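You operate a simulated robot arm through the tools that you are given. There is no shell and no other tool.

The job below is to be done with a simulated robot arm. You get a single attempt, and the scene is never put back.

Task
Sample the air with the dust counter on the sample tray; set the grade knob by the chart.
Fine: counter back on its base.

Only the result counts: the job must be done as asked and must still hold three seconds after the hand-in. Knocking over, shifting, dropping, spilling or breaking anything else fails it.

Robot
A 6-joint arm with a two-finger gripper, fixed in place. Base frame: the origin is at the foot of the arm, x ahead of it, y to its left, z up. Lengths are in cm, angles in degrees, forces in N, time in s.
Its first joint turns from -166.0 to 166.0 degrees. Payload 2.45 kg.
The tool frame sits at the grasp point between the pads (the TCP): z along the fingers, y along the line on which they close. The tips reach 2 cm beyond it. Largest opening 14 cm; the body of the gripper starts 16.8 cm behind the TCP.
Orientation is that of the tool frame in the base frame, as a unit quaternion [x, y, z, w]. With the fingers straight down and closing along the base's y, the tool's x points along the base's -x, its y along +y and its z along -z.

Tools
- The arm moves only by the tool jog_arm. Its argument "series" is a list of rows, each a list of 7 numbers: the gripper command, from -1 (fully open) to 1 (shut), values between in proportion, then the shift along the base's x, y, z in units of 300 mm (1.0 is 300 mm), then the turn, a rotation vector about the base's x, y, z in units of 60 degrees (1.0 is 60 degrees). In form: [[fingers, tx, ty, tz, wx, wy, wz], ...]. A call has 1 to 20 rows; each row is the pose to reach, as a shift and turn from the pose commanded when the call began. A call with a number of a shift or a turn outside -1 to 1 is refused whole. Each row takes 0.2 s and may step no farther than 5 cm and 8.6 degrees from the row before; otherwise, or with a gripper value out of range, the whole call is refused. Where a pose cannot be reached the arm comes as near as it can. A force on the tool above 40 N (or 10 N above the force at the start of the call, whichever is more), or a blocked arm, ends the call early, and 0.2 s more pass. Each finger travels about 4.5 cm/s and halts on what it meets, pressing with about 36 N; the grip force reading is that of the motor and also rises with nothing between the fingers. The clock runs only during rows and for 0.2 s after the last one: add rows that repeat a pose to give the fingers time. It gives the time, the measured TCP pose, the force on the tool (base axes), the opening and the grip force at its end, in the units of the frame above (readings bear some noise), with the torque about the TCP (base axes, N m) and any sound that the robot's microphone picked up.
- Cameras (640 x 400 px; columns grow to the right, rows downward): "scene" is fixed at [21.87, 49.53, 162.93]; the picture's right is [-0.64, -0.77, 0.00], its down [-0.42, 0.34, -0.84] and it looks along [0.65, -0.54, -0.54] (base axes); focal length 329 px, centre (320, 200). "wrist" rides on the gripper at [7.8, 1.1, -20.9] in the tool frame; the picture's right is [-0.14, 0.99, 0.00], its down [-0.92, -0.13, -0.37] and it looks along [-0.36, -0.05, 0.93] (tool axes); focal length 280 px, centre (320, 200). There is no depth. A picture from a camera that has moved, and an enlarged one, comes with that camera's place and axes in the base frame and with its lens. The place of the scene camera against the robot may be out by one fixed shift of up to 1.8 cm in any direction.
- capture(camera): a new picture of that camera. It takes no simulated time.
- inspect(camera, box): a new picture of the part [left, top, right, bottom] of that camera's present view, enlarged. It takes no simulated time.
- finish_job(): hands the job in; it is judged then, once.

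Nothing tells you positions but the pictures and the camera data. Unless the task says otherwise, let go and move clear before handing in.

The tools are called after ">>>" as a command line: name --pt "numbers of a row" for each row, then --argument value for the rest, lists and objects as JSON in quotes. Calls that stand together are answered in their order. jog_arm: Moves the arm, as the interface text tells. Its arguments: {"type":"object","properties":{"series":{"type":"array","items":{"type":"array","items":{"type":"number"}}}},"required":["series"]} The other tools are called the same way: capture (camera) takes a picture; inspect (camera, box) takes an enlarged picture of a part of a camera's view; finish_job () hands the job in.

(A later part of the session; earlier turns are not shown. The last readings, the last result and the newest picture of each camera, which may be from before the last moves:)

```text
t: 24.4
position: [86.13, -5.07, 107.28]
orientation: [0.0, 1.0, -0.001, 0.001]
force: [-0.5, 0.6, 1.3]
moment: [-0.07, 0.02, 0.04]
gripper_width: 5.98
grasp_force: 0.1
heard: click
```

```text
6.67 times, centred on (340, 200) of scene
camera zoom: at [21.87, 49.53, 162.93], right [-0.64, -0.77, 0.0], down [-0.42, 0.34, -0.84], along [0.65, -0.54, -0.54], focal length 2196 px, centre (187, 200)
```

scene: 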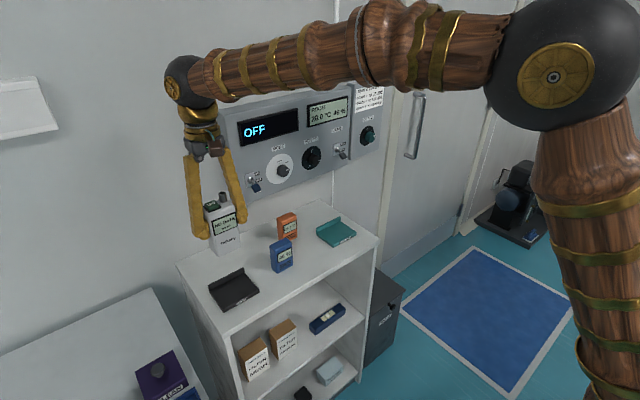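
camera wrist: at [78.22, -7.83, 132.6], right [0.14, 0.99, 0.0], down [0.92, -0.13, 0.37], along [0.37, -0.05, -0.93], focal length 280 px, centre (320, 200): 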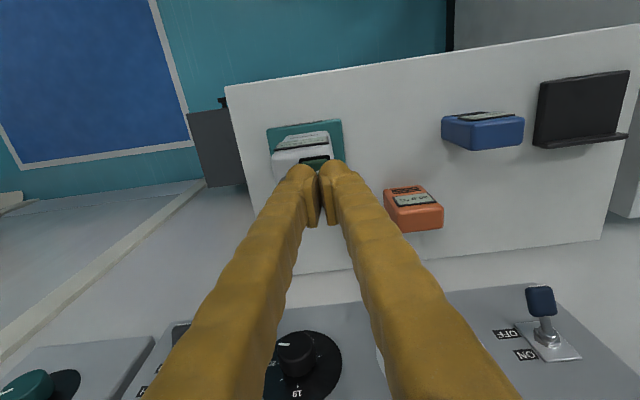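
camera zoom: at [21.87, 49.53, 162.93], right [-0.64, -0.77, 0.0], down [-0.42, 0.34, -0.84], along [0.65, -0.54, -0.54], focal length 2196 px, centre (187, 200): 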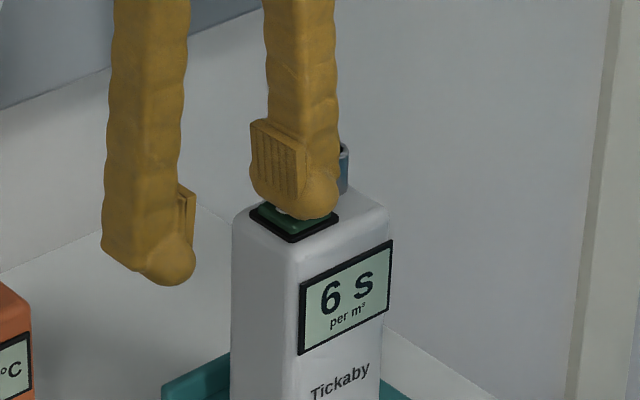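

GO clicked and the counter shows a 6 s countdown. I'm lifting straight up and waiting it out.

>>> jog_arm --pt "0.143 0 0 0.03 0 0 0" --pt "0.143 0 0 0.1 0 0 0" --pt "0.143 0 0 0.2 0 0 0" --pt "0.143 0 0 0.3 0 0 0" --pt "0.143 0 0 0.3 0 0 0" --pt "0.143 0 0 0.3 0 0 0" --pt "0.143 0 0 0.3 0 0 0" --pt "0.143 0 0 0.3 0 0 0" --pt "0.143 0 0 0.3 0 0 0" --pt "0.143 0 0 0.3 0 0 0" --pt "0.143 0 0 0.3 0 0 0" --pt "0.143 0 0 0.3 0 0 0" --pt "0.143 0 0 0.3 0 0 0" --pt "0.143 0 0 0.3 0 0 0" --pt "0.143 0 0 0.3 0 0 0" --pt "0.143 0 0 0.3 0 0 0" --pt "0.143 0 0 0.3 0 0 0" --pt "0.143 0 0 0.3 0 0 0"

>>> inspect --camera "scene" --box '[310, 170, 370, 250]'

>>> jog_arm --pt "0.143 0 0 0 0 0 0" --pt "0.143 0 0 0 0 0 0" --pt "0.143 0 0 0 0 0 0" --pt "0.143 0 0 0 0 0 0" --pt "0.143 0 0 0 0 0 0" --pt "0.143 0 0 0 0 0 0" --pt "0.143 0 0 0 0 0 0" --pt "0.143 0 0 0 0 0 0" --pt "0.143 0 0 0 0 0 0" --pt "0.143 0 0 0 0 0 0" --pt "0.143 0 0 0 0 0 0" --pt "0.143 0 0 0 0 0 0" --pt "0.143 0 0 0 0 0 0" --pt "0.143 0 0 0 0 0 0" --pt "0.143 0 0 0 0 0 0"

>>> inspect --camera "scene" --box '[310, 170, 370, 250]'

```text
t: 28.2
position: [86.03, -5.08, 116.16]
orientation: [0.0, 1.0, -0.001, 0.001]
force: [-0.8, 0.3, 0.8]
moment: [-0.02, 0.0, -0.05]
gripper_width: 5.98
grasp_force: 0.0
```

```text
5.00 times, centred on (340, 210) of scene
camera zoom: at [21.87, 49.53, 162.93], right [-0.64, -0.77, 0.0], down [-0.42, 0.34, -0.84], along [0.65, -0.54, -0.54], focal length 1647 px, centre (220, 150)
```

zoom: 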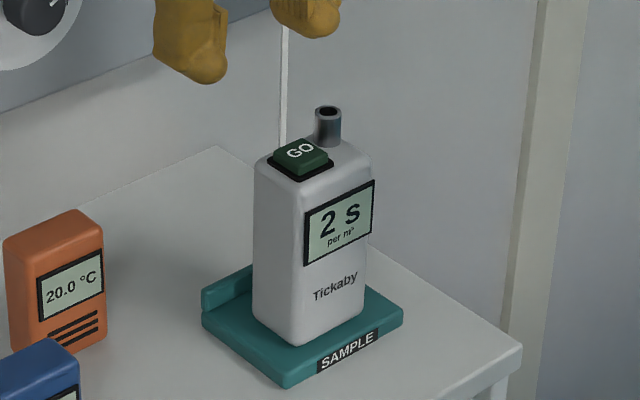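

```text
t: 31.4
position: [86.04, -4.96, 116.31]
orientation: [0.0, 1.0, -0.001, 0.001]
force: [0.0, 0.7, 0.6]
moment: [0.0, -0.01, -0.04]
gripper_width: 6.01
grasp_force: 0.0
```

```text
5.00 times, centred on (340, 210) of scene
camera zoom: at [21.87, 49.53, 162.93], right [-0.64, -0.77, 0.0], down [-0.42, 0.34, -0.84], along [0.65, -0.54, -0.54], focal length 1647 px, centre (220, 150)
```

zoom: 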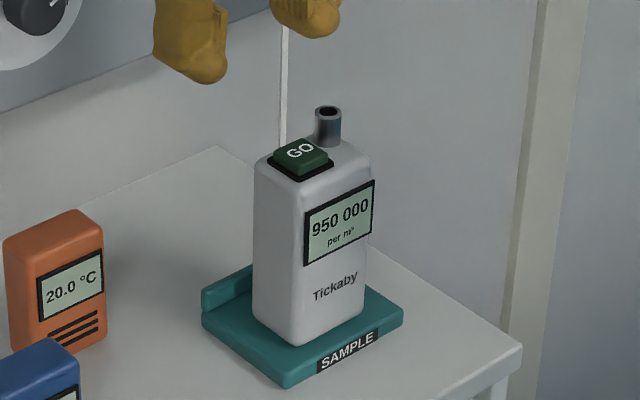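

The result reads 950 000 per m³, which falls in Grade 8 (352 000 to 3 520 000). I'll confirm the reading and look at the knob.

>>> inspect --camera "scene" --box '[328, 200, 358, 226]'

>>> inspect --camera "scene" --box '[350, 78, 390, 150]'

>>> capture --camera "wrist"

```text
15.38 times, centred on (343, 213) of scene
camera zoom: at [21.87, 49.53, 162.93], right [-0.64, -0.77, 0.0], down [-0.42, 0.34, -0.84], along [0.65, -0.54, -0.54], focal length 5068 px, centre (-34, 0)
```

zoom: 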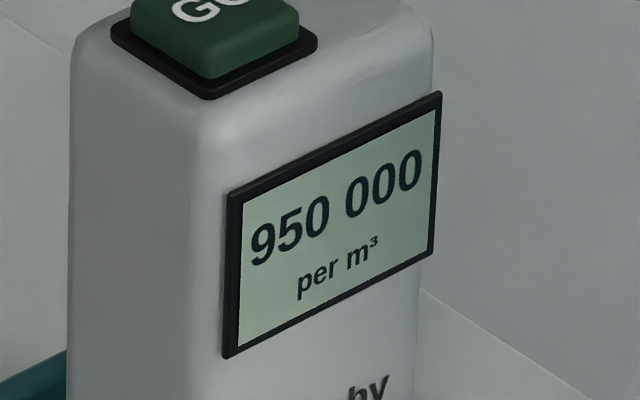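

```text
5.56 times, centred on (370, 114) of scene
camera zoom: at [21.87, 49.53, 162.93], right [-0.64, -0.77, 0.0], down [-0.42, 0.34, -0.84], along [0.65, -0.54, -0.54], focal length 1830 px, centre (42, 678)
```

zoom: 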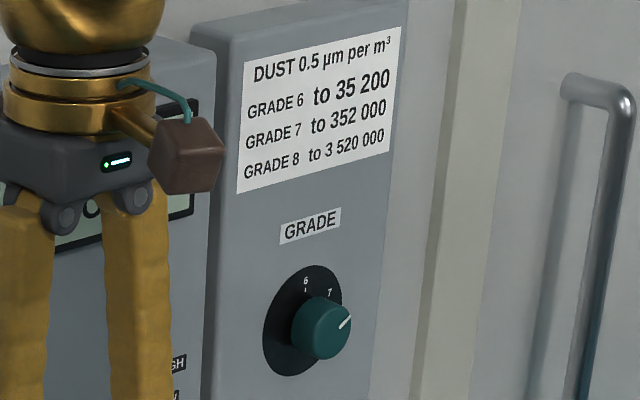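

```text
taken
camera wrist: at [78.35, -3.99, 137.09], right [0.14, 0.99, 0.0], down [0.92, -0.13, 0.37], along [0.37, -0.05, -0.93], focal length 280 px, centre (320, 200)
```

wrist: 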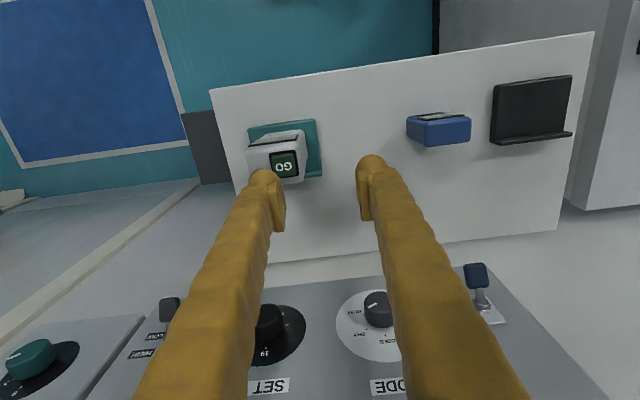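

It's confirmed: 950 000, so Grade 8. I'll take the counter back to its base first, regripping it at the same place I released it.

>>> jog_arm --pt "-0.4 0 -0.1 0 0 0 0" --pt "-0.4 0 -0.191 0 0 0 0" --pt "-0.4 0 -0.191 0 0 0 0" --pt "-0.4 0 -0.191 -0.13 0 0 0" --pt "-0.4 0 -0.191 -0.26 0 0 0" --pt "-0.4 0 -0.191 -0.39 0 0 0" --pt "-0.4 0 -0.191 -0.49 0 0 0" --pt "-0.4 0 -0.191 -0.55 0 0 0" --pt "-0.4 0 -0.191 -0.55 0 0 0"

>>> capture --camera "wrist"

```text
t: 33.4
position: [86.02, -10.9, 99.58]
orientation: [0.0, 1.0, -0.001, 0.001]
force: [0.0, -0.7, 0.4]
moment: [-0.02, -0.02, -0.02]
gripper_width: 9.79
grasp_force: 0.1
```

```text
taken
camera wrist: at [78.26, -9.66, 120.57], right [0.14, 0.99, 0.0], down [0.92, -0.13, 0.37], along [0.37, -0.05, -0.93], focal length 280 px, centre (320, 200)
```

wrist: 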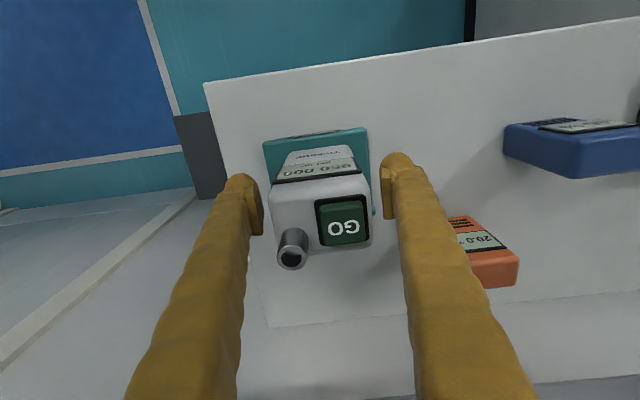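

>>> jog_arm --pt "-0.2 0 0.006 0.005 0 0 0" --pt "0.0 0 0.006 0.005 0 0 0" --pt "0.2 0 0.006 0.005 0 0 0" --pt "0.4 0 0.006 0.005 0 0 0" --pt "0.4 0 0.006 0.005 0 0 0" --pt "0.4 0 0.006 0.005 0 0 0" --pt "0.4 0 0.006 0.005 0 0 0"

>>> jog_arm --pt "0.4 0 0 0.03 0 0 0" --pt "0.4 0 0 0.1 0 0 0" --pt "0.4 0 0 0.2 0 0 0" --pt "0.4 0 0 0.3 0 0 0" --pt "0.4 0 0 0.4 0 0 0" --pt "0.4 0 0 0.5 0 0 0" --pt "0.4 0 0 0.5 0 0 0"

>>> capture --camera "wrist"

>>> capture --camera "scene"

```text
t: 35.0
position: [86.05, -10.59, 99.88]
orientation: [0.001, 1.0, -0.001, 0.001]
force: [2.2, -0.6, 1.6]
moment: [0.02, -0.05, 0.03]
gripper_width: 6.98
grasp_force: 36.2
```

```text
t: 36.6
position: [85.98, -10.58, 114.91]
orientation: [0.0, 1.0, -0.001, 0.0]
force: [-0.2, 0.6, -4.4]
moment: [0.0, -0.02, -0.01]
gripper_width: 6.97
grasp_force: 35.7
```

```text
taken
camera wrist: at [78.26, -9.42, 135.94], right [0.14, 0.99, 0.0], down [0.92, -0.13, 0.37], along [0.37, -0.05, -0.93], focal length 280 px, centre (320, 200)
```

wrist: 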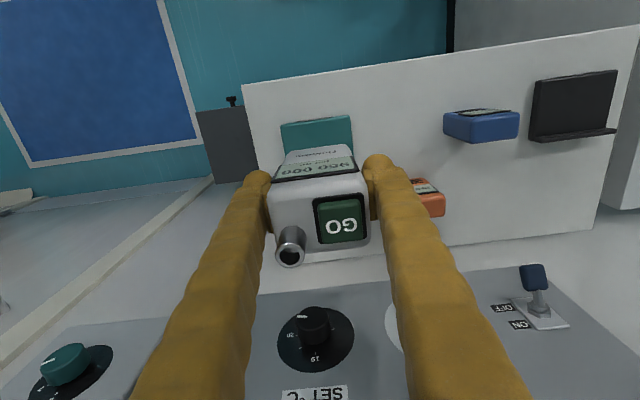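

```text
taken
```

scene: 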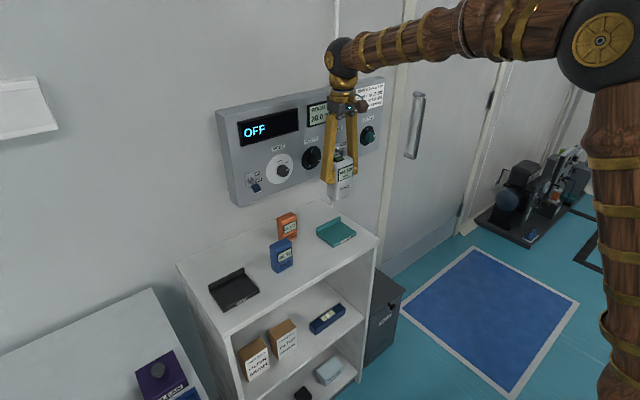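

Held again, and this view puts the knob near (103, -42.6, 113). I'm carrying the counter back over the base.

>>> jog_arm --pt "0.4 0 0.13 0 0 0 0" --pt "0.4 0 0.26 0 0 0 0" --pt "0.4 0 0.39 0 0 0 0" --pt "0.4 0 0.52 0 0 0 0" --pt "0.4 -0.005 0.65 0 0 0 0" --pt "0.4 -0.01 0.78 0 0 0 0" --pt "0.4 -0.015 0.91 0 0 0 0" --pt "0.4 -0.015 0.91 0 0 0 0"

>>> jog_arm --pt "0.4 0 0.13 0 0 0 0" --pt "0.4 0 0.26 0 0 0 0" --pt "0.4 0 0.375 0 0 0 0" --pt "0.4 0 0.375 0 0 0 0" --pt "0.4 0 0.375 -0.13 0 0 0" --pt "0.4 0 0.375 -0.26 0 0 0" --pt "0.4 0 0.375 -0.36 0 0 0" --pt "0.4 0 0.375 -0.42 0 0 0" --pt "0.4 0 0.375 -0.42 0 0 0"

>>> inspect --camera "wrist" --box '[220, 90, 420, 290]'

>>> inspect --camera "scene" --box '[180, 200, 290, 320]'

```text
t: 38.4
position: [85.76, 16.77, 114.93]
orientation: [0.001, 1.0, -0.002, 0.001]
force: [0.5, 0.8, -4.1]
moment: [-0.01, 0.01, 0.03]
gripper_width: 6.97
grasp_force: 36.5
```

```text
t: 40.4
position: [85.63, 27.86, 102.28]
orientation: [-0.001, 1.0, -0.001, 0.001]
force: [-0.1, -0.2, -5.2]
moment: [0.02, 0.0, -0.05]
gripper_width: 6.97
grasp_force: 35.5
```

```text
2.00 times, centred on (320, 190) of wrist
camera zoom: at [77.86, 29.07, 123.12], right [0.14, 0.99, 0.0], down [0.92, -0.13, 0.37], along [0.37, -0.05, -0.93], focal length 561 px, centre (320, 220)
```

zoom: 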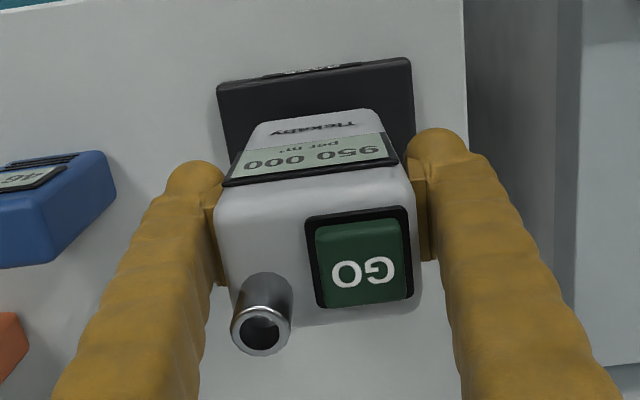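

```text
3.33 times, centred on (235, 260) of scene
camera zoom: at [21.87, 49.53, 162.93], right [-0.64, -0.77, 0.0], down [-0.42, 0.34, -0.84], along [0.65, -0.54, -0.54], focal length 1098 px, centre (603, 0)
```

zoom: 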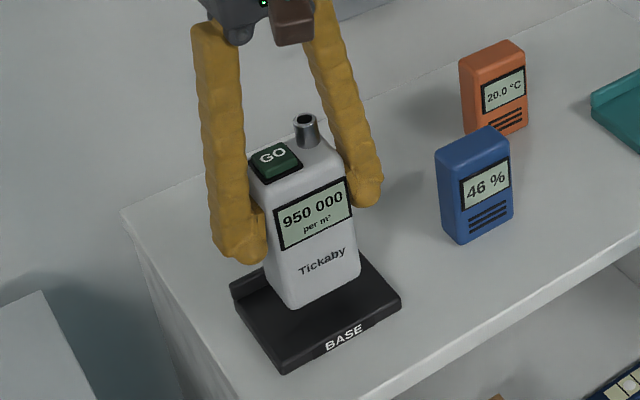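

The counter is nearly over its original spot. I'm correcting 2 to 3 mm and lowering gently.

>>> jog_arm --pt "0.4 -0.004 0.008 -0.02 0 0 0" --pt "0.4 -0.004 0.008 -0.04 0 0 0" --pt "0.4 -0.004 0.008 -0.055 0 0 0" --pt "0.4 -0.004 0.008 -0.065 0 0 0" --pt "0.4 -0.004 0.008 -0.072 0 0 0" --pt "0.4 -0.004 0.008 -0.072 0 0 0"

>>> jog_arm --pt "0.4 0 0 -0.003 0 0 0" --pt "0.4 0 0 -0.006 0 0 0" --pt "0.4 0 0 -0.006 0 0 0"

```text
t: 41.8
position: [85.48, 28.25, 100.04]
orientation: [0.0, 1.0, -0.001, 0.001]
force: [-0.4, -0.3, -5.3]
moment: [0.02, 0.02, 0.0]
gripper_width: 6.98
grasp_force: 36.0
```

```text
t: 42.6
position: [85.54, 28.36, 99.89]
orientation: [0.0, 1.0, -0.001, 0.001]
force: [0.1, -0.6, -4.6]
moment: [0.01, 0.01, -0.02]
gripper_width: 6.99
grasp_force: 35.7
```

>>> jog_arm --pt "0.4 0 -0.004 -0.003 0 0 0" --pt "0.4 0 -0.004 -0.005 0 0 0" --pt "0.4 0 -0.004 -0.005 0 0 0"

```text
t: 43.4
position: [85.51, 28.18, 99.82]
orientation: [0.0, 1.0, -0.001, 0.002]
force: [2.4, 2.7, 6.6]
moment: [0.0, 0.07, 0.01]
gripper_width: 6.97
grasp_force: 36.3
```

The base is taking the weight now. I'm opening the fingers and rising.

>>> jog_arm --pt "0.0 0 0 0.001 0 0 0" --pt "-0.1 0 0 0.001 0 0 0" --pt "-0.2 0 0 0.001 0 0 0" --pt "-0.3 0 0 0.001 0 0 0" --pt "-0.4 0 0 0.001 0 0 0" --pt "-0.4 0 0 0.001 0 0 0"

>>> jog_arm --pt "-0.4 0 0 0.1 0 0 0" --pt "-0.4 0 0 0.23 0 0 0" --pt "-0.4 0 0 0.38 0 0 0" --pt "-0.4 0 0 0.53 0 0 0" --pt "-0.4 0 0 0.65 0 0 0" --pt "-0.4 0 0 0.65 0 0 0"

>>> inspect --camera "wrist" --box '[220, 90, 420, 290]'

>>> inspect --camera "scene" --box '[180, 200, 380, 320]'

```text
t: 44.8
position: [85.41, 28.1, 99.8]
orientation: [-0.001, 1.0, -0.002, 0.001]
force: [-0.9, 0.1, 0.6]
moment: [-0.01, 0.0, 0.03]
gripper_width: 9.8
grasp_force: 0.0
```

```text
t: 46.2
position: [85.45, 28.1, 119.26]
orientation: [0.0, 1.0, -0.001, 0.001]
force: [-0.4, 1.6, 0.4]
moment: [0.02, 0.02, 0.0]
gripper_width: 9.78
grasp_force: 0.0
```

```text
2.00 times, centred on (320, 190) of wrist
camera zoom: at [77.7, 29.3, 140.24], right [0.14, 0.99, 0.0], down [0.92, -0.13, 0.37], along [0.37, -0.05, -0.93], focal length 561 px, centre (320, 220)
```

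zoom: 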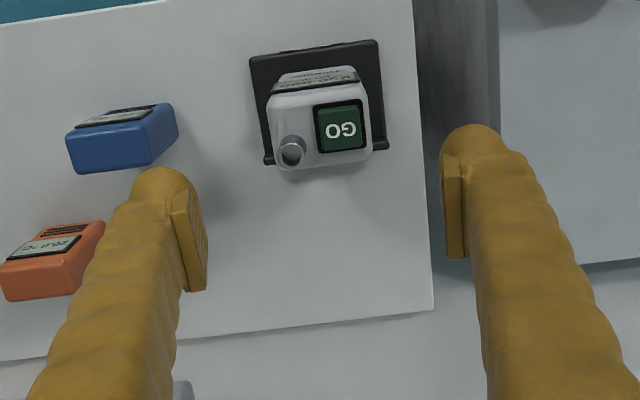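

```text
3.20 times, centred on (280, 260) of scene
camera zoom: at [21.87, 49.53, 162.93], right [-0.64, -0.77, 0.0], down [-0.42, 0.34, -0.84], along [0.65, -0.54, -0.54], focal length 1054 px, centre (448, 8)
```

zoom: 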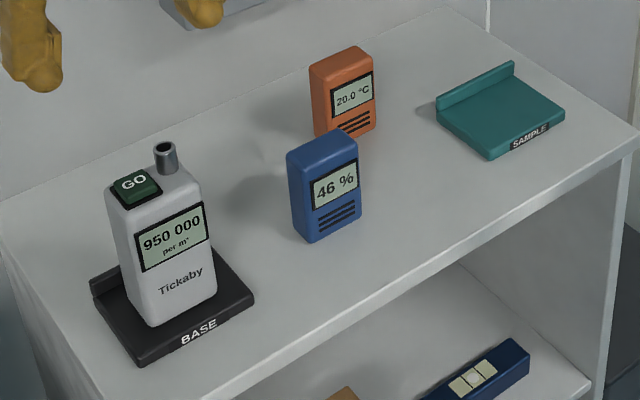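

The counter is back on its base and still shows its reading. Next I retreat and swing over in front of the knob, pitching the tool forward to point at the wall.

>>> jog_arm --pt "-0.4 -0.065 -0.125 0.042 0 0 0" --pt "-0.4 -0.13 -0.25 0.084 0 0 0" --pt "-0.4 -0.195 -0.375 0.126 0 0 0" --pt "-0.4 -0.26 -0.5 0.168 0 0 0" --pt "-0.4 -0.325 -0.625 0.21 0 0 0" --pt "-0.4 -0.39 -0.75 0.252 0 0 0" --pt "-0.4 -0.455 -0.875 0.294 0 0 0" --pt "-0.4 -0.52 -1 0.336 0 0 0"

>>> jog_arm --pt "-0.4 0 -0.14 0 0 -0.107 0" --pt "-0.4 0 -0.28 0 0 -0.214 0" --pt "-0.4 0 -0.42 0 0 -0.321 0" --pt "-0.4 0 -0.56 0 0 -0.428 0" --pt "-0.4 0 -0.7 0 0 -0.535 0" --pt "-0.4 0 -0.84 0 0 -0.642 0" --pt "-0.4 0 -0.98 0 0 -0.75 0" --pt "-0.4 0 -0.98 0 0 -0.75 0"

>>> capture --camera "scene"

>>> capture --camera "wrist"

```text
t: 48.0
position: [69.63, -1.84, 129.6]
orientation: [0.0, 1.0, -0.001, 0.0]
force: [0.6, -0.2, 0.6]
moment: [0.0, 0.05, -0.01]
gripper_width: 9.8
grasp_force: 0.1
```

```text
t: 49.8
position: [69.92, -31.39, 129.24]
orientation: [0.0, 0.923, -0.001, 0.384]
force: [-0.5, 0.1, 0.5]
moment: [0.01, 0.01, -0.01]
gripper_width: 9.81
grasp_force: 0.1
```

```text
taken
```

scene: 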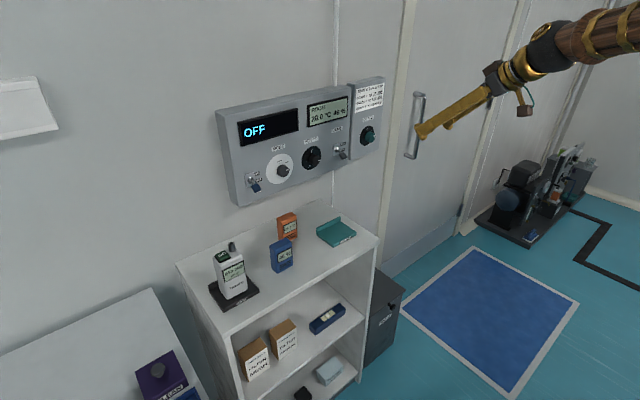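

```text
taken
camera wrist: at [49.73, -30.16, 138.48], right [0.1, 0.99, 0.1], down [0.39, -0.13, 0.91], along [0.92, -0.05, -0.4], focal length 280 px, centre (320, 200)
```

wrist: 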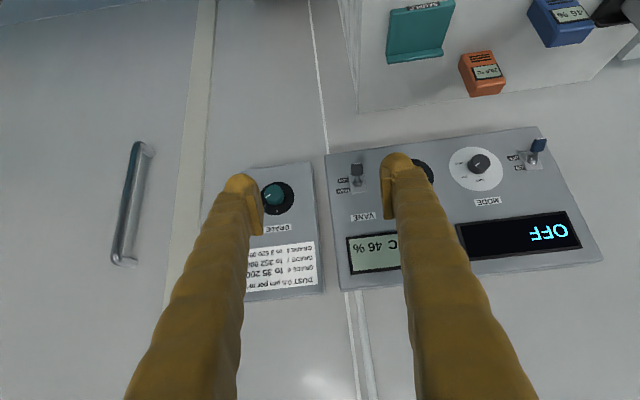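

The grade panel is ahead and a little to the left in this view. I'm finishing the pitch to horizontal and lining up in y and z with the knob, still well back from the wall.

>>> jog_arm --pt "-0.4 0 -0.053 -0.05 0 -0.107 0" --pt "-0.4 0 -0.106 -0.1 0 -0.214 0" --pt "-0.4 0 -0.16 -0.15 0 -0.321 0" --pt "-0.4 0 -0.213 -0.2 0 -0.428 0" --pt "-0.4 0 -0.266 -0.25 0 -0.535 0" --pt "-0.4 0 -0.32 -0.3 0 -0.642 0" --pt "-0.4 0 -0.373 -0.36 0 -0.75 0" --pt "-0.4 0 -0.373 -0.36 0 -0.75 0"

>>> capture --camera "wrist"

>>> capture --camera "scene"

```text
t: 51.6
position: [69.96, -42.58, 118.5]
orientation: [0.001, 0.707, -0.001, 0.707]
force: [0.2, 0.6, -0.9]
moment: [0.02, 0.01, 0.01]
gripper_width: 9.78
grasp_force: 0.0
```

```text
taken
camera wrist: at [49.15, -41.4, 110.74], right [0.0, 0.99, 0.14], down [-0.37, -0.13, 0.92], along [0.93, -0.05, 0.37], focal length 280 px, centre (320, 200)
```

wrist: 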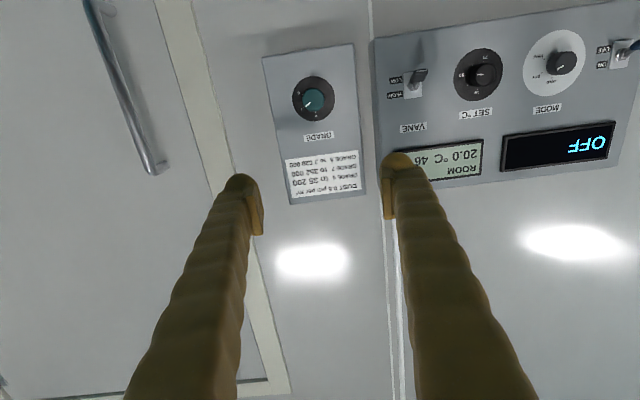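

```text
taken
```

scene: 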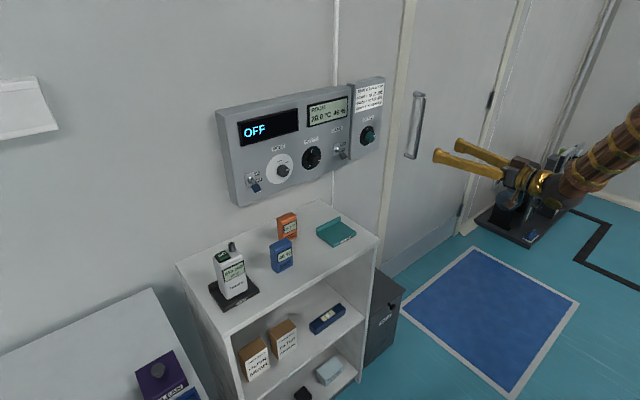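

The tool now points at the wall and I can see the dial almost face-on, upside down. Zooming in on it.

>>> inspect --camera "wrist" --box '[265, 55, 365, 145]'

>>> inspect --camera "wrist" --box '[60, 0, 440, 240]'

```text
4.44 times, centred on (315, 100) of wrist
camera zoom: at [49.15, -41.4, 110.74], right [0.0, 0.99, 0.14], down [-0.37, -0.13, 0.92], along [0.93, -0.05, 0.37], focal length 1246 px, centre (342, 644)
```

zoom: 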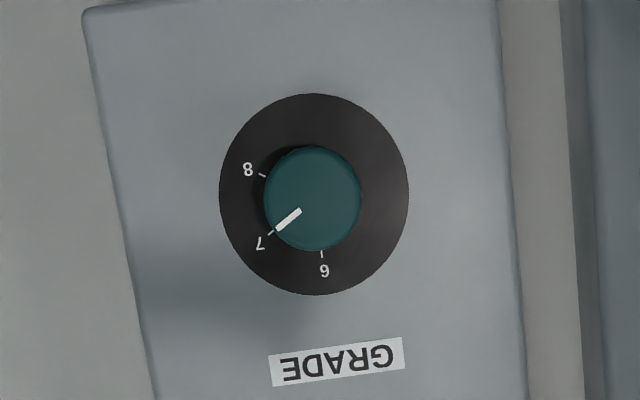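

```text
1.67 times, centred on (250, 120) of wrist
camera zoom: at [49.15, -41.4, 110.74], right [0.0, 0.99, 0.14], down [-0.37, -0.13, 0.92], along [0.93, -0.05, 0.37], focal length 467 px, centre (437, 333)
```

zoom: 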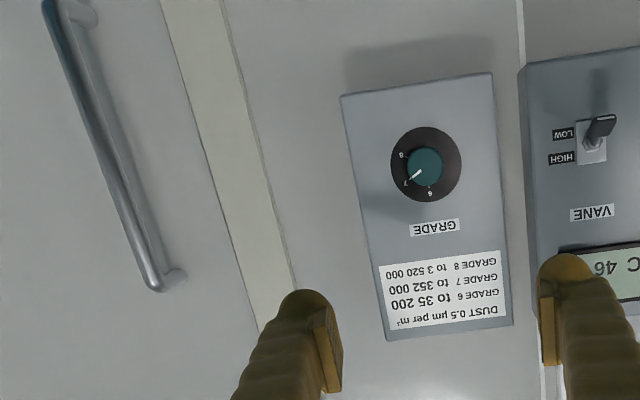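

The dial runs 6 at 0°, 7 at about 59° and 8 at about 117° clockwise, and the pointer is now at 7. It needs roughly a 58° clockwise turn; I'm moving nearer and aligning with the knob at about (103, -42.7, 112.7).

>>> jog_arm --pt "-0.3 0.1 -0.001 -0.05 0 0 0" --pt "-0.3 0.22 -0.002 -0.1 0 0 0" --pt "-0.3 0.34 -0.003 -0.15 0 0 0" --pt "-0.3 0.46 -0.004 -0.192 0 0 0" --pt "-0.3 0.58 -0.004 -0.192 0 0 0" --pt "-0.3 0.667 -0.004 -0.192 0 0 0" --pt "-0.3 0.667 -0.004 -0.192 0 0 0"

>>> capture --camera "wrist"

>>> inspect --camera "wrist" --box '[240, 50, 420, 230]'

>>> inspect --camera "scene" --box '[320, 60, 480, 200]'

```text
t: 53.2
position: [89.99, -42.55, 112.8]
orientation: [0.001, 0.707, -0.001, 0.707]
force: [-0.3, -1.1, 0.3]
moment: [0.04, 0.02, -0.04]
gripper_width: 9.1
grasp_force: 0.1
```

```text
taken
camera wrist: at [69.18, -41.39, 105.09], right [0.0, 0.99, 0.14], down [-0.37, -0.13, 0.92], along [0.93, -0.05, 0.37], focal length 280 px, centre (320, 200)
```

wrist: 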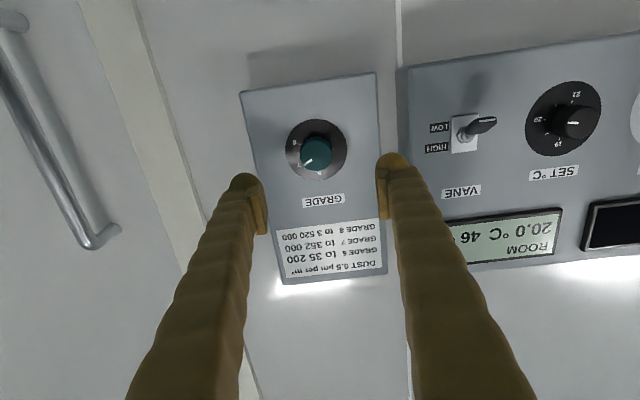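

```text
2.22 times, centred on (330, 140) of wrist
camera zoom: at [69.18, -41.39, 105.09], right [0.0, 0.99, 0.14], down [-0.37, -0.13, 0.92], along [0.93, -0.05, 0.37], focal length 623 px, centre (298, 333)
```

zoom: 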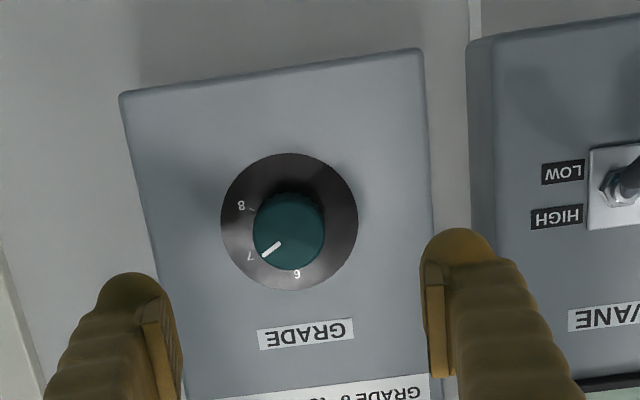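

```text
2.86 times, centred on (400, 130) of scene
camera zoom: at [21.87, 49.53, 162.93], right [-0.64, -0.77, 0.0], down [-0.42, 0.34, -0.84], along [0.65, -0.54, -0.54], focal length 941 px, centre (91, 400)
```

zoom: 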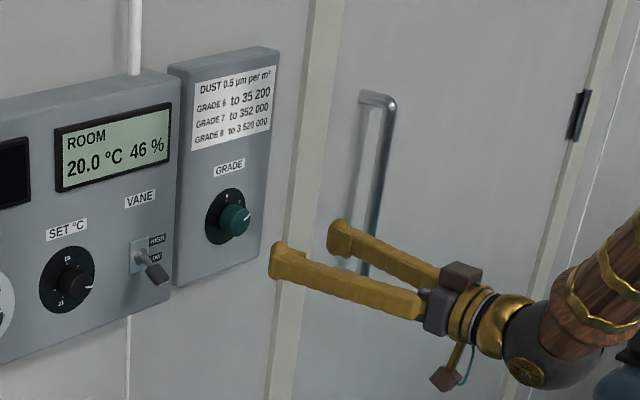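

Knob refined to y≈-42.85, z≈112.7, with its cap front at x≈104 and the dial plate at x≈106. I'm pre-rolling the gripper -30° and approaching so that the turn ends near +30°.

>>> jog_arm --pt "-0.1 0 -0.01 -0.003 -0.125 0 0" --pt "-0.1 0 -0.01 -0.003 -0.25 0 0" --pt "-0.1 0 -0.01 -0.003 -0.375 0 0" --pt "-0.1 0 -0.01 -0.003 -0.5 0 0" --pt "-0.1 0.1 -0.01 -0.003 -0.5 0 0" --pt "-0.1 0.2 -0.01 -0.003 -0.5 0 0" --pt "-0.1 0.3 -0.01 -0.003 -0.5 0 0" --pt "-0.1 0.36 -0.01 -0.003 -0.5 0 0" --pt "-0.1 0.36 -0.01 -0.003 -0.5 0 0"

>>> capture --camera "wrist"

>>> inspect --camera "wrist" --box '[230, 100, 410, 280]'

>>> inspect --camera "scene" --box '[330, 90, 430, 180]'

```text
t: 55.2
position: [101.07, -46.02, 116.75]
orientation: [-0.186, 0.698, -0.144, 0.676]
force: [-38.6, -1.1, 10.3]
moment: [0.26, 0.98, 1.56]
gripper_width: 7.87
grasp_force: 1.3
out of reach, approached as far as the arm can: row 3, 4, 5, 6, 7, 8, 9
```

```text
taken
camera wrist: at [80.09, -49.64, 110.26], right [-0.06, 0.94, -0.33], down [-0.34, 0.29, 0.89], along [0.94, 0.17, 0.31], focal length 280 px, centre (320, 200)
```

wrist: 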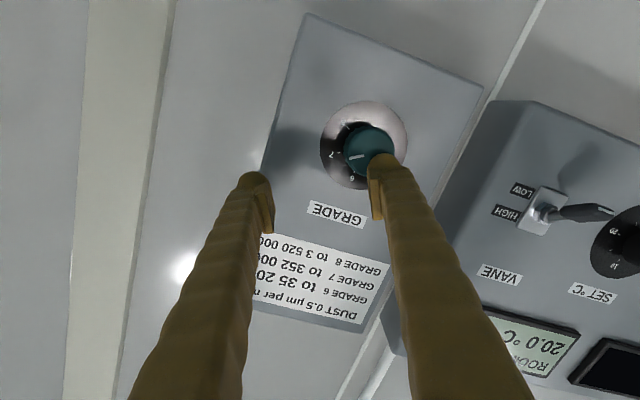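

```text
2.22 times, centred on (320, 190) of wrist
camera zoom: at [80.09, -49.64, 110.26], right [-0.06, 0.94, -0.33], down [-0.34, 0.29, 0.89], along [0.94, 0.17, 0.31], focal length 623 px, centre (320, 222)
```

zoom: 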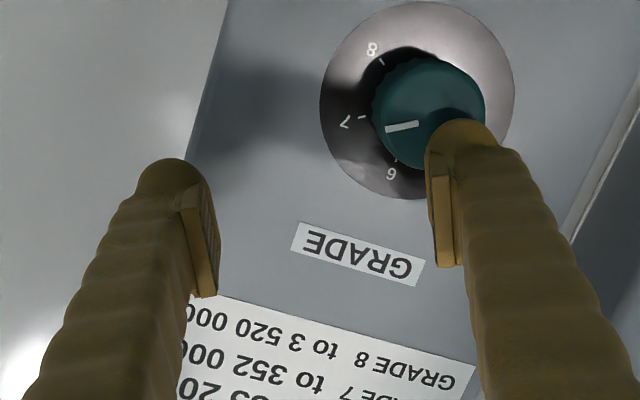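

```text
4.44 times, centred on (380, 135) of scene
camera zoom: at [21.87, 49.53, 162.93], right [-0.64, -0.77, 0.0], down [-0.42, 0.34, -0.84], along [0.65, -0.54, -0.54], focal length 1464 px, centre (53, 489)
```

zoom: 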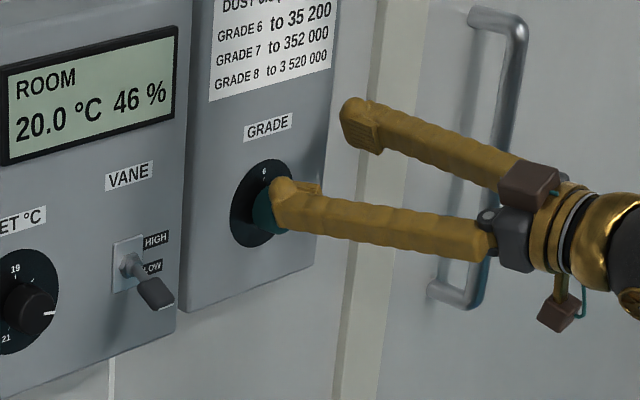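

The negative roll was out of the arm's reach, so the finger drifted and is now pressing on the knob cap. I'm backing straight off while unrolling.

>>> jog_arm --pt "-0.1 -0.12 0 0 0 0 0" --pt "-0.1 -0.24 0 0 0.1 0 0" --pt "-0.1 -0.36 0 0 0.2 0 0" --pt "-0.1 -0.4 0 0 0.3 0 0" --pt "-0.1 -0.4 0 0 0.4 0 0" --pt "-0.1 -0.4 0 0 0.5 0 0" --pt "-0.1 -0.4 0 0 0.5 0 0"

>>> capture --camera "wrist"

>>> inspect --camera "wrist" --box '[240, 50, 420, 230]'

>>> capture --camera "scene"

```text
t: 56.8
position: [89.04, -46.25, 116.94]
orientation: [-0.004, 0.712, 0.04, 0.701]
force: [-0.3, -0.7, -0.2]
moment: [0.0, -0.02, -0.01]
gripper_width: 7.72
grasp_force: 0.1
```

```text
taken
camera wrist: at [68.07, -46.1, 109.49], right [-0.06, 0.98, 0.19], down [-0.34, -0.2, 0.92], along [0.94, -0.01, 0.35], focal length 280 px, centre (320, 200)
```

wrist: 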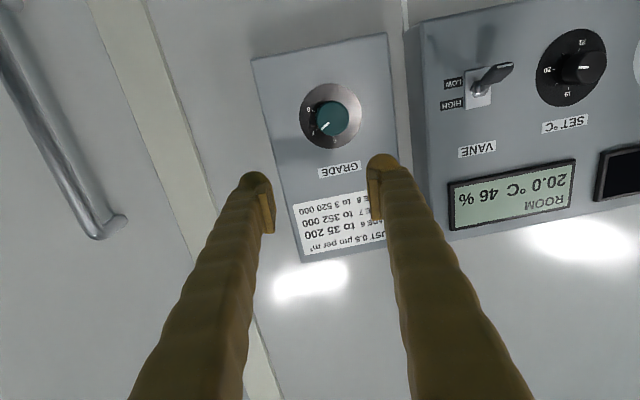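

```text
2.22 times, centred on (330, 140) of wrist
camera zoom: at [68.07, -46.1, 109.49], right [-0.06, 0.98, 0.19], down [-0.34, -0.2, 0.92], along [0.94, -0.01, 0.35], focal length 623 px, centre (298, 333)
```

zoom: 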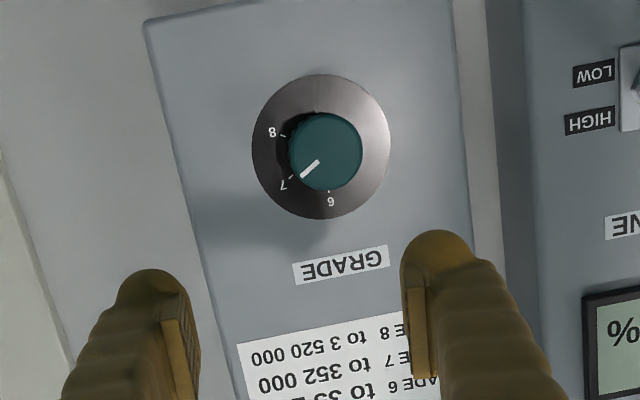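

```text
taken
```

scene: 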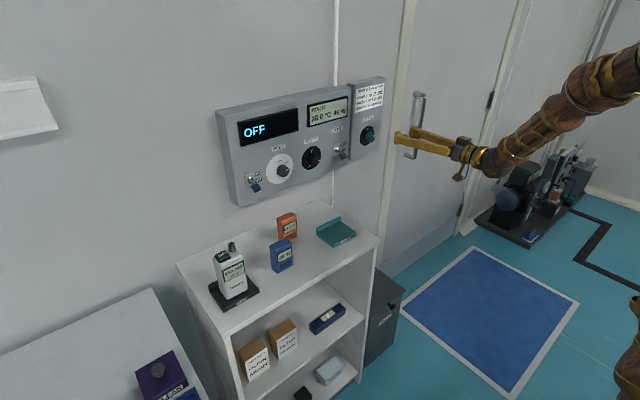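

The knob is still at 7 and unharmed. I'm restoring the straight pose in front of it and testing that a positive roll is reachable in free space.

>>> jog_arm --pt "-0.1 -0.03 0.06 -0.07 -0.025 -0.007 -0.03" --pt "-0.1 -0.035 0.113 -0.141 -0.049 -0.015 -0.06" --pt "-0.1 -0.035 0.113 -0.141 -0.049 -0.015 -0.06"

>>> jog_arm --pt "-0.1 0 0 0 0.14 0 0" --pt "-0.1 0 0 0 0.28 0 0" --pt "-0.1 0 0 0 0.42 0 0" --pt "-0.1 0 0 0 0.56 0 0" --pt "-0.1 0 0 0 0.7 0 0" --pt "-0.1 0 0 0 0.84 0 0" --pt "-0.1 0 0 0 0.98 0 0" --pt "-0.1 0 0 0 0.98 0 0"

```text
t: 57.6
position: [88.0, -42.85, 112.61]
orientation: [0.0, 0.708, 0.0, 0.707]
force: [0.3, 0.2, 0.6]
moment: [0.0, -0.04, 0.03]
gripper_width: 7.7
grasp_force: 0.0
```

```text
t: 59.4
position: [87.99, -42.8, 112.77]
orientation: [0.347, 0.616, 0.349, 0.615]
force: [-0.8, 0.7, 0.0]
moment: [0.01, 0.03, -0.02]
gripper_width: 7.68
grasp_force: 0.0
```

A +59° roll works fine here. I'll check both ends of the turn closer in, staying short of the cap.

>>> jog_arm --pt "-0.1 0.12 0 0 0 0 0" --pt "-0.1 0.24 0 0 0 0 0" --pt "-0.1 0.36 0 0 0 0 0" --pt "-0.1 0.36 0 0 0 0 0"

>>> jog_arm --pt "-0.1 0 0 0 -0.14 0 0" --pt "-0.1 0 0 0 -0.28 0 0" --pt "-0.1 0 0 0 -0.42 0 0" --pt "-0.1 0 0 0 -0.56 0 0" --pt "-0.1 0 0 0 -0.7 0 0" --pt "-0.1 0 0 0 -0.84 0 0" --pt "-0.1 0 0 0 -0.98 0 0" --pt "-0.1 0 0 0 -0.98 0 0"

>>> capture --camera "wrist"

>>> inspect --camera "wrist" --box '[230, 100, 410, 240]'

>>> inspect --camera "scene" --box '[330, 90, 430, 180]'

```text
t: 60.4
position: [98.87, -42.63, 112.71]
orientation: [0.346, 0.616, 0.349, 0.616]
force: [-0.2, 0.3, 0.1]
moment: [0.0, -0.03, 0.0]
gripper_width: 7.7
grasp_force: 0.1
```

```text
t: 62.2
position: [98.85, -42.85, 112.58]
orientation: [-0.002, 0.708, 0.0, 0.707]
force: [-0.4, -0.4, -0.3]
moment: [0.01, 0.02, 0.01]
gripper_width: 7.71
grasp_force: 0.1
```

```text
taken
camera wrist: at [78.04, -41.77, 104.92], right [0.0, 0.99, 0.14], down [-0.37, -0.13, 0.92], along [0.93, -0.05, 0.36], focal length 280 px, centre (320, 200)
```

wrist: 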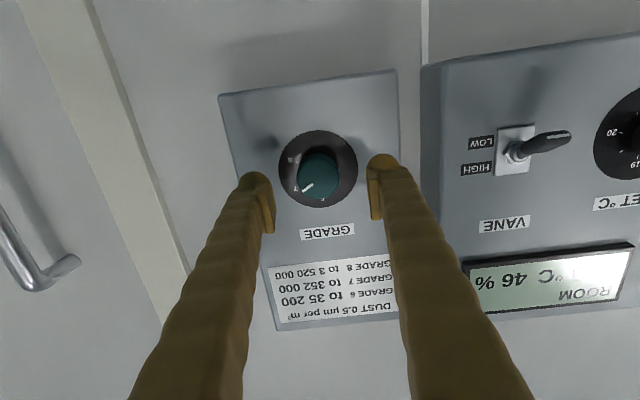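

```text
2.86 times, centred on (320, 170) of wrist
camera zoom: at [78.04, -41.77, 104.92], right [0.0, 0.99, 0.14], down [-0.37, -0.13, 0.92], along [0.93, -0.05, 0.36], focal length 801 px, centre (320, 286)
```

zoom: 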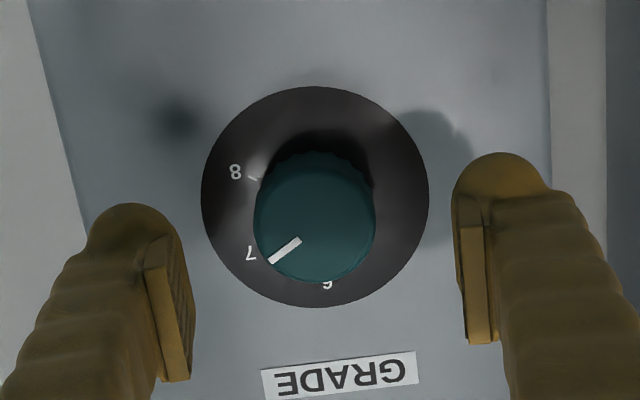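

```text
4.44 times, centred on (380, 135) of scene
camera zoom: at [21.87, 49.53, 162.93], right [-0.64, -0.77, 0.0], down [-0.42, 0.34, -0.84], along [0.65, -0.54, -0.54], focal length 1464 px, centre (53, 489)
```

zoom: 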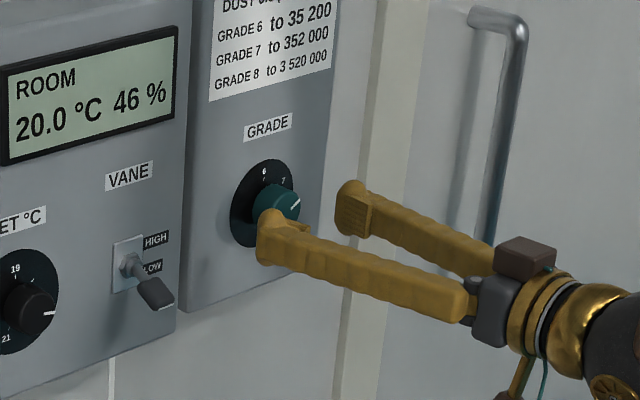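

Both ends of the turn are reachable, and the fingers straddle the knob centrally. I'm advancing until the tips overlap the cap, short of the plate.

>>> jog_arm --pt "-0.1 0.05 -0.003 0.002 0 0 0" --pt "-0.1 0.1 -0.003 0.002 0 0 0" --pt "-0.1 0.13 -0.003 0.002 0 0 0" --pt "-0.1 0.14 -0.003 0.002 0 0 0" --pt "-0.1 0.14 -0.003 0.002 0 0 0"

>>> inspect --camera "wrist" --box '[230, 100, 410, 240]'

>>> inspect --camera "scene" --box '[340, 100, 410, 160]'

```text
t: 63.4
position: [103.13, -43.0, 112.87]
orientation: [-0.001, 0.707, 0.001, 0.707]
force: [-0.6, 0.6, 0.4]
moment: [0.0, 0.02, 0.02]
gripper_width: 7.71
grasp_force: 0.2
```

```text
2.86 times, centred on (320, 170) of wrist
camera zoom: at [82.29, -41.88, 105.03], right [0.0, 0.99, 0.14], down [-0.37, -0.13, 0.92], along [0.93, -0.05, 0.36], focal length 801 px, centre (320, 286)
```

zoom: 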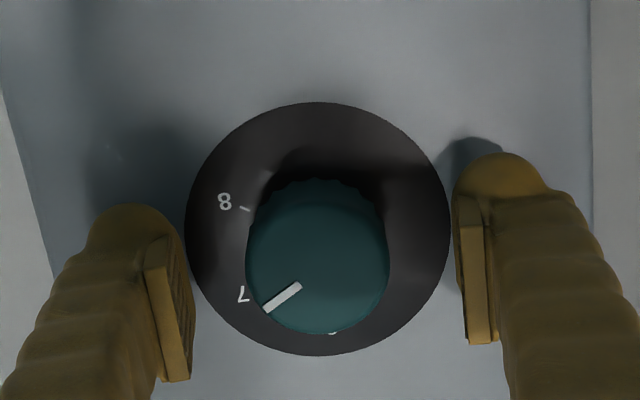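

```text
6.67 times, centred on (375, 130) of scene
camera zoom: at [21.87, 49.53, 162.93], right [-0.64, -0.77, 0.0], down [-0.42, 0.34, -0.84], along [0.65, -0.54, -0.54], focal length 2196 px, centre (-47, 667)
```

zoom: 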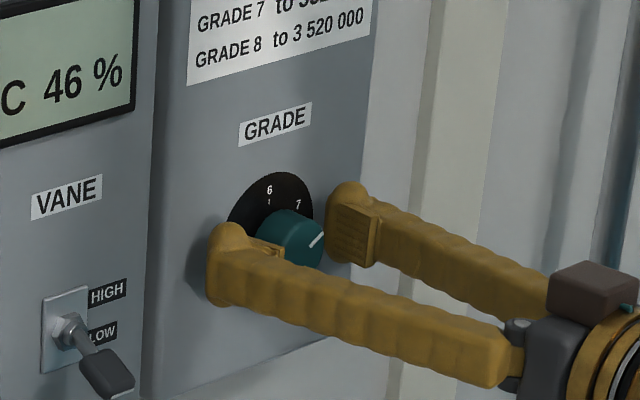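

Pads flank the cap with a small gap to the plate. I'm closing on the knob.

>>> jog_arm --pt "0.1 0 0 -0.005 0 0 0" --pt "0.2 0 0 -0.005 0 0 0" --pt "0.3 0 0 -0.005 0 0 0" --pt "0.45 0 0 -0.005 0 0 0" --pt "0.6 0 0 -0.005 0 0 0" --pt "0.6 0 0 -0.005 0 0 0" --pt "0.6 0 0 -0.005 0 0 0"

>>> inspect --camera "wrist" --box '[230, 100, 410, 240]'

```text
t: 65.0
position: [103.11, -43.0, 112.63]
orientation: [0.0, 0.708, 0.0, 0.706]
force: [1.2, -7.4, 0.5]
moment: [0.0, 0.05, -0.08]
gripper_width: 3.86
grasp_force: 45.1
```

```text
2.86 times, centred on (320, 170) of wrist
camera zoom: at [82.24, -41.9, 104.9], right [0.0, 0.99, 0.14], down [-0.37, -0.13, 0.92], along [0.93, -0.05, 0.36], focal length 801 px, centre (320, 286)
```

zoom: 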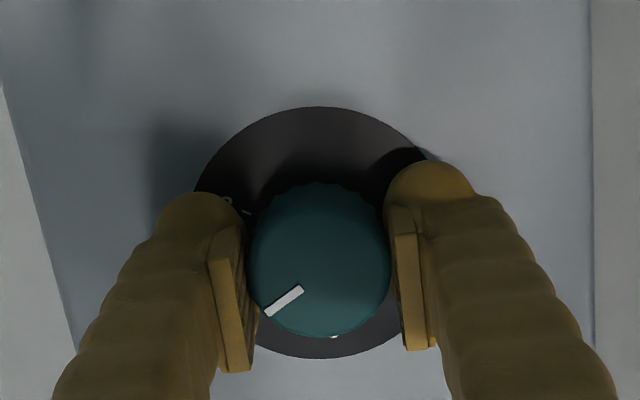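

Gripped at 3.86 cm. I'm turning clockwise by 59°, which is +x roll.

>>> jog_arm --pt "0.6 0 -0.001 0 0.1 0 0" --pt "0.6 0 -0.001 0 0.2 0 0" --pt "0.6 0 -0.001 0 0.3 0 0" --pt "0.6 0 -0.001 0 0.4 0 0" --pt "0.6 0 -0.001 0 0.5 0 0" --pt "0.6 0 -0.001 0 0.6 0 0" --pt "0.6 0 -0.001 0 0.7 0 0" --pt "0.6 0 -0.001 0 0.8 0 0" --pt "0.6 0 -0.001 0 0.9 0 0" --pt "0.6 0 -0.001 0 0.985 0 0" --pt "0.6 0 -0.001 0 0.985 0 0" --pt "0.6 0 -0.001 0 0.985 0 0"

>>> inspect --camera "wrist" --box '[230, 100, 410, 240]'

>>> inspect --camera "scene" --box '[340, 100, 410, 160]'

```text
t: 66.8
position: [103.12, -43.19, 112.62]
orientation: [0.28, 0.65, 0.28, 0.649]
force: [3.0, -5.3, -0.6]
moment: [0.02, 0.13, -0.09]
gripper_width: 3.84
grasp_force: 44.6
stopped in row 8: the force on the tool passed its limit at 41 N (the readings are from after the stop); the commanded pose is now the measured one
```

```text
2.86 times, centred on (320, 170) of wrist
camera zoom: at [82.26, -36.63, 108.06], right [0.0, 0.58, 0.81], down [-0.37, -0.76, 0.54], along [0.93, -0.3, 0.21], focal length 801 px, centre (320, 286)
```

zoom: 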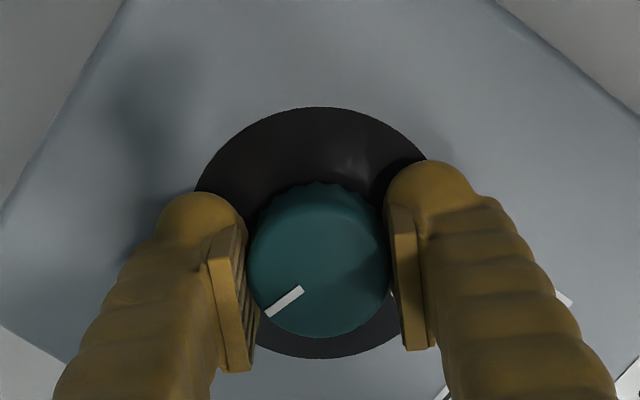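

```text
6.67 times, centred on (375, 130) of scene
camera zoom: at [21.87, 49.53, 162.93], right [-0.64, -0.77, 0.0], down [-0.42, 0.34, -0.84], along [0.65, -0.54, -0.54], focal length 2196 px, centre (-47, 667)
```

zoom: 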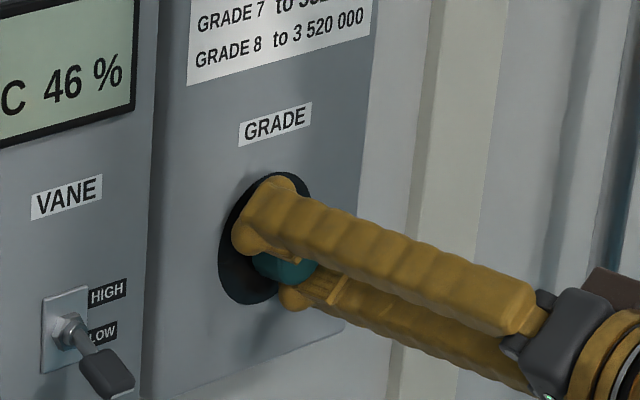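

The knob turned with the gripper by about 47° before side load stopped the move. The load has eased, so I'm continuing the remaining 12° or so in small steps.

>>> jog_arm --pt "0.6 0 0 0 0.04 0 0" --pt "0.6 0 0 0 0.08 0 0" --pt "0.6 0 0 0 0.12 0 0" --pt "0.6 0 0 0 0.16 0 0" --pt "0.6 0 0 0 0.205 0 0" --pt "0.6 0 0 0 0.205 0 0"

>>> inspect --camera "wrist" --box '[230, 100, 410, 240]'

```text
t: 68.2
position: [103.03, -43.14, 112.65]
orientation: [0.348, 0.616, 0.348, 0.616]
force: [20.5, -12.6, -7.6]
moment: [0.02, 0.04, -0.24]
gripper_width: 3.85
grasp_force: 45.4
```

```text
2.86 times, centred on (320, 170) of wrist
camera zoom: at [82.25, -35.81, 109.52], right [0.0, 0.39, 0.92], down [-0.37, -0.85, 0.37], along [0.93, -0.34, 0.14], focal length 801 px, centre (320, 286)
```

zoom: 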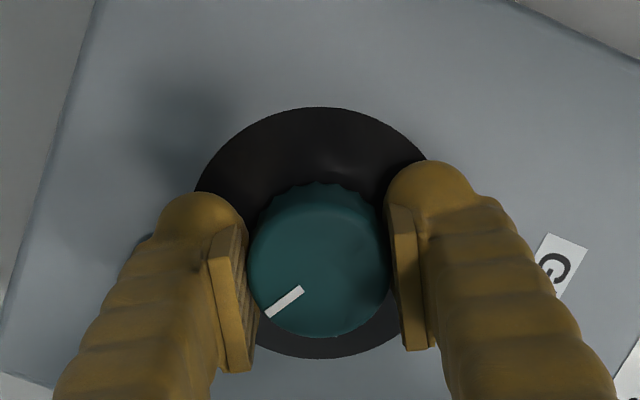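

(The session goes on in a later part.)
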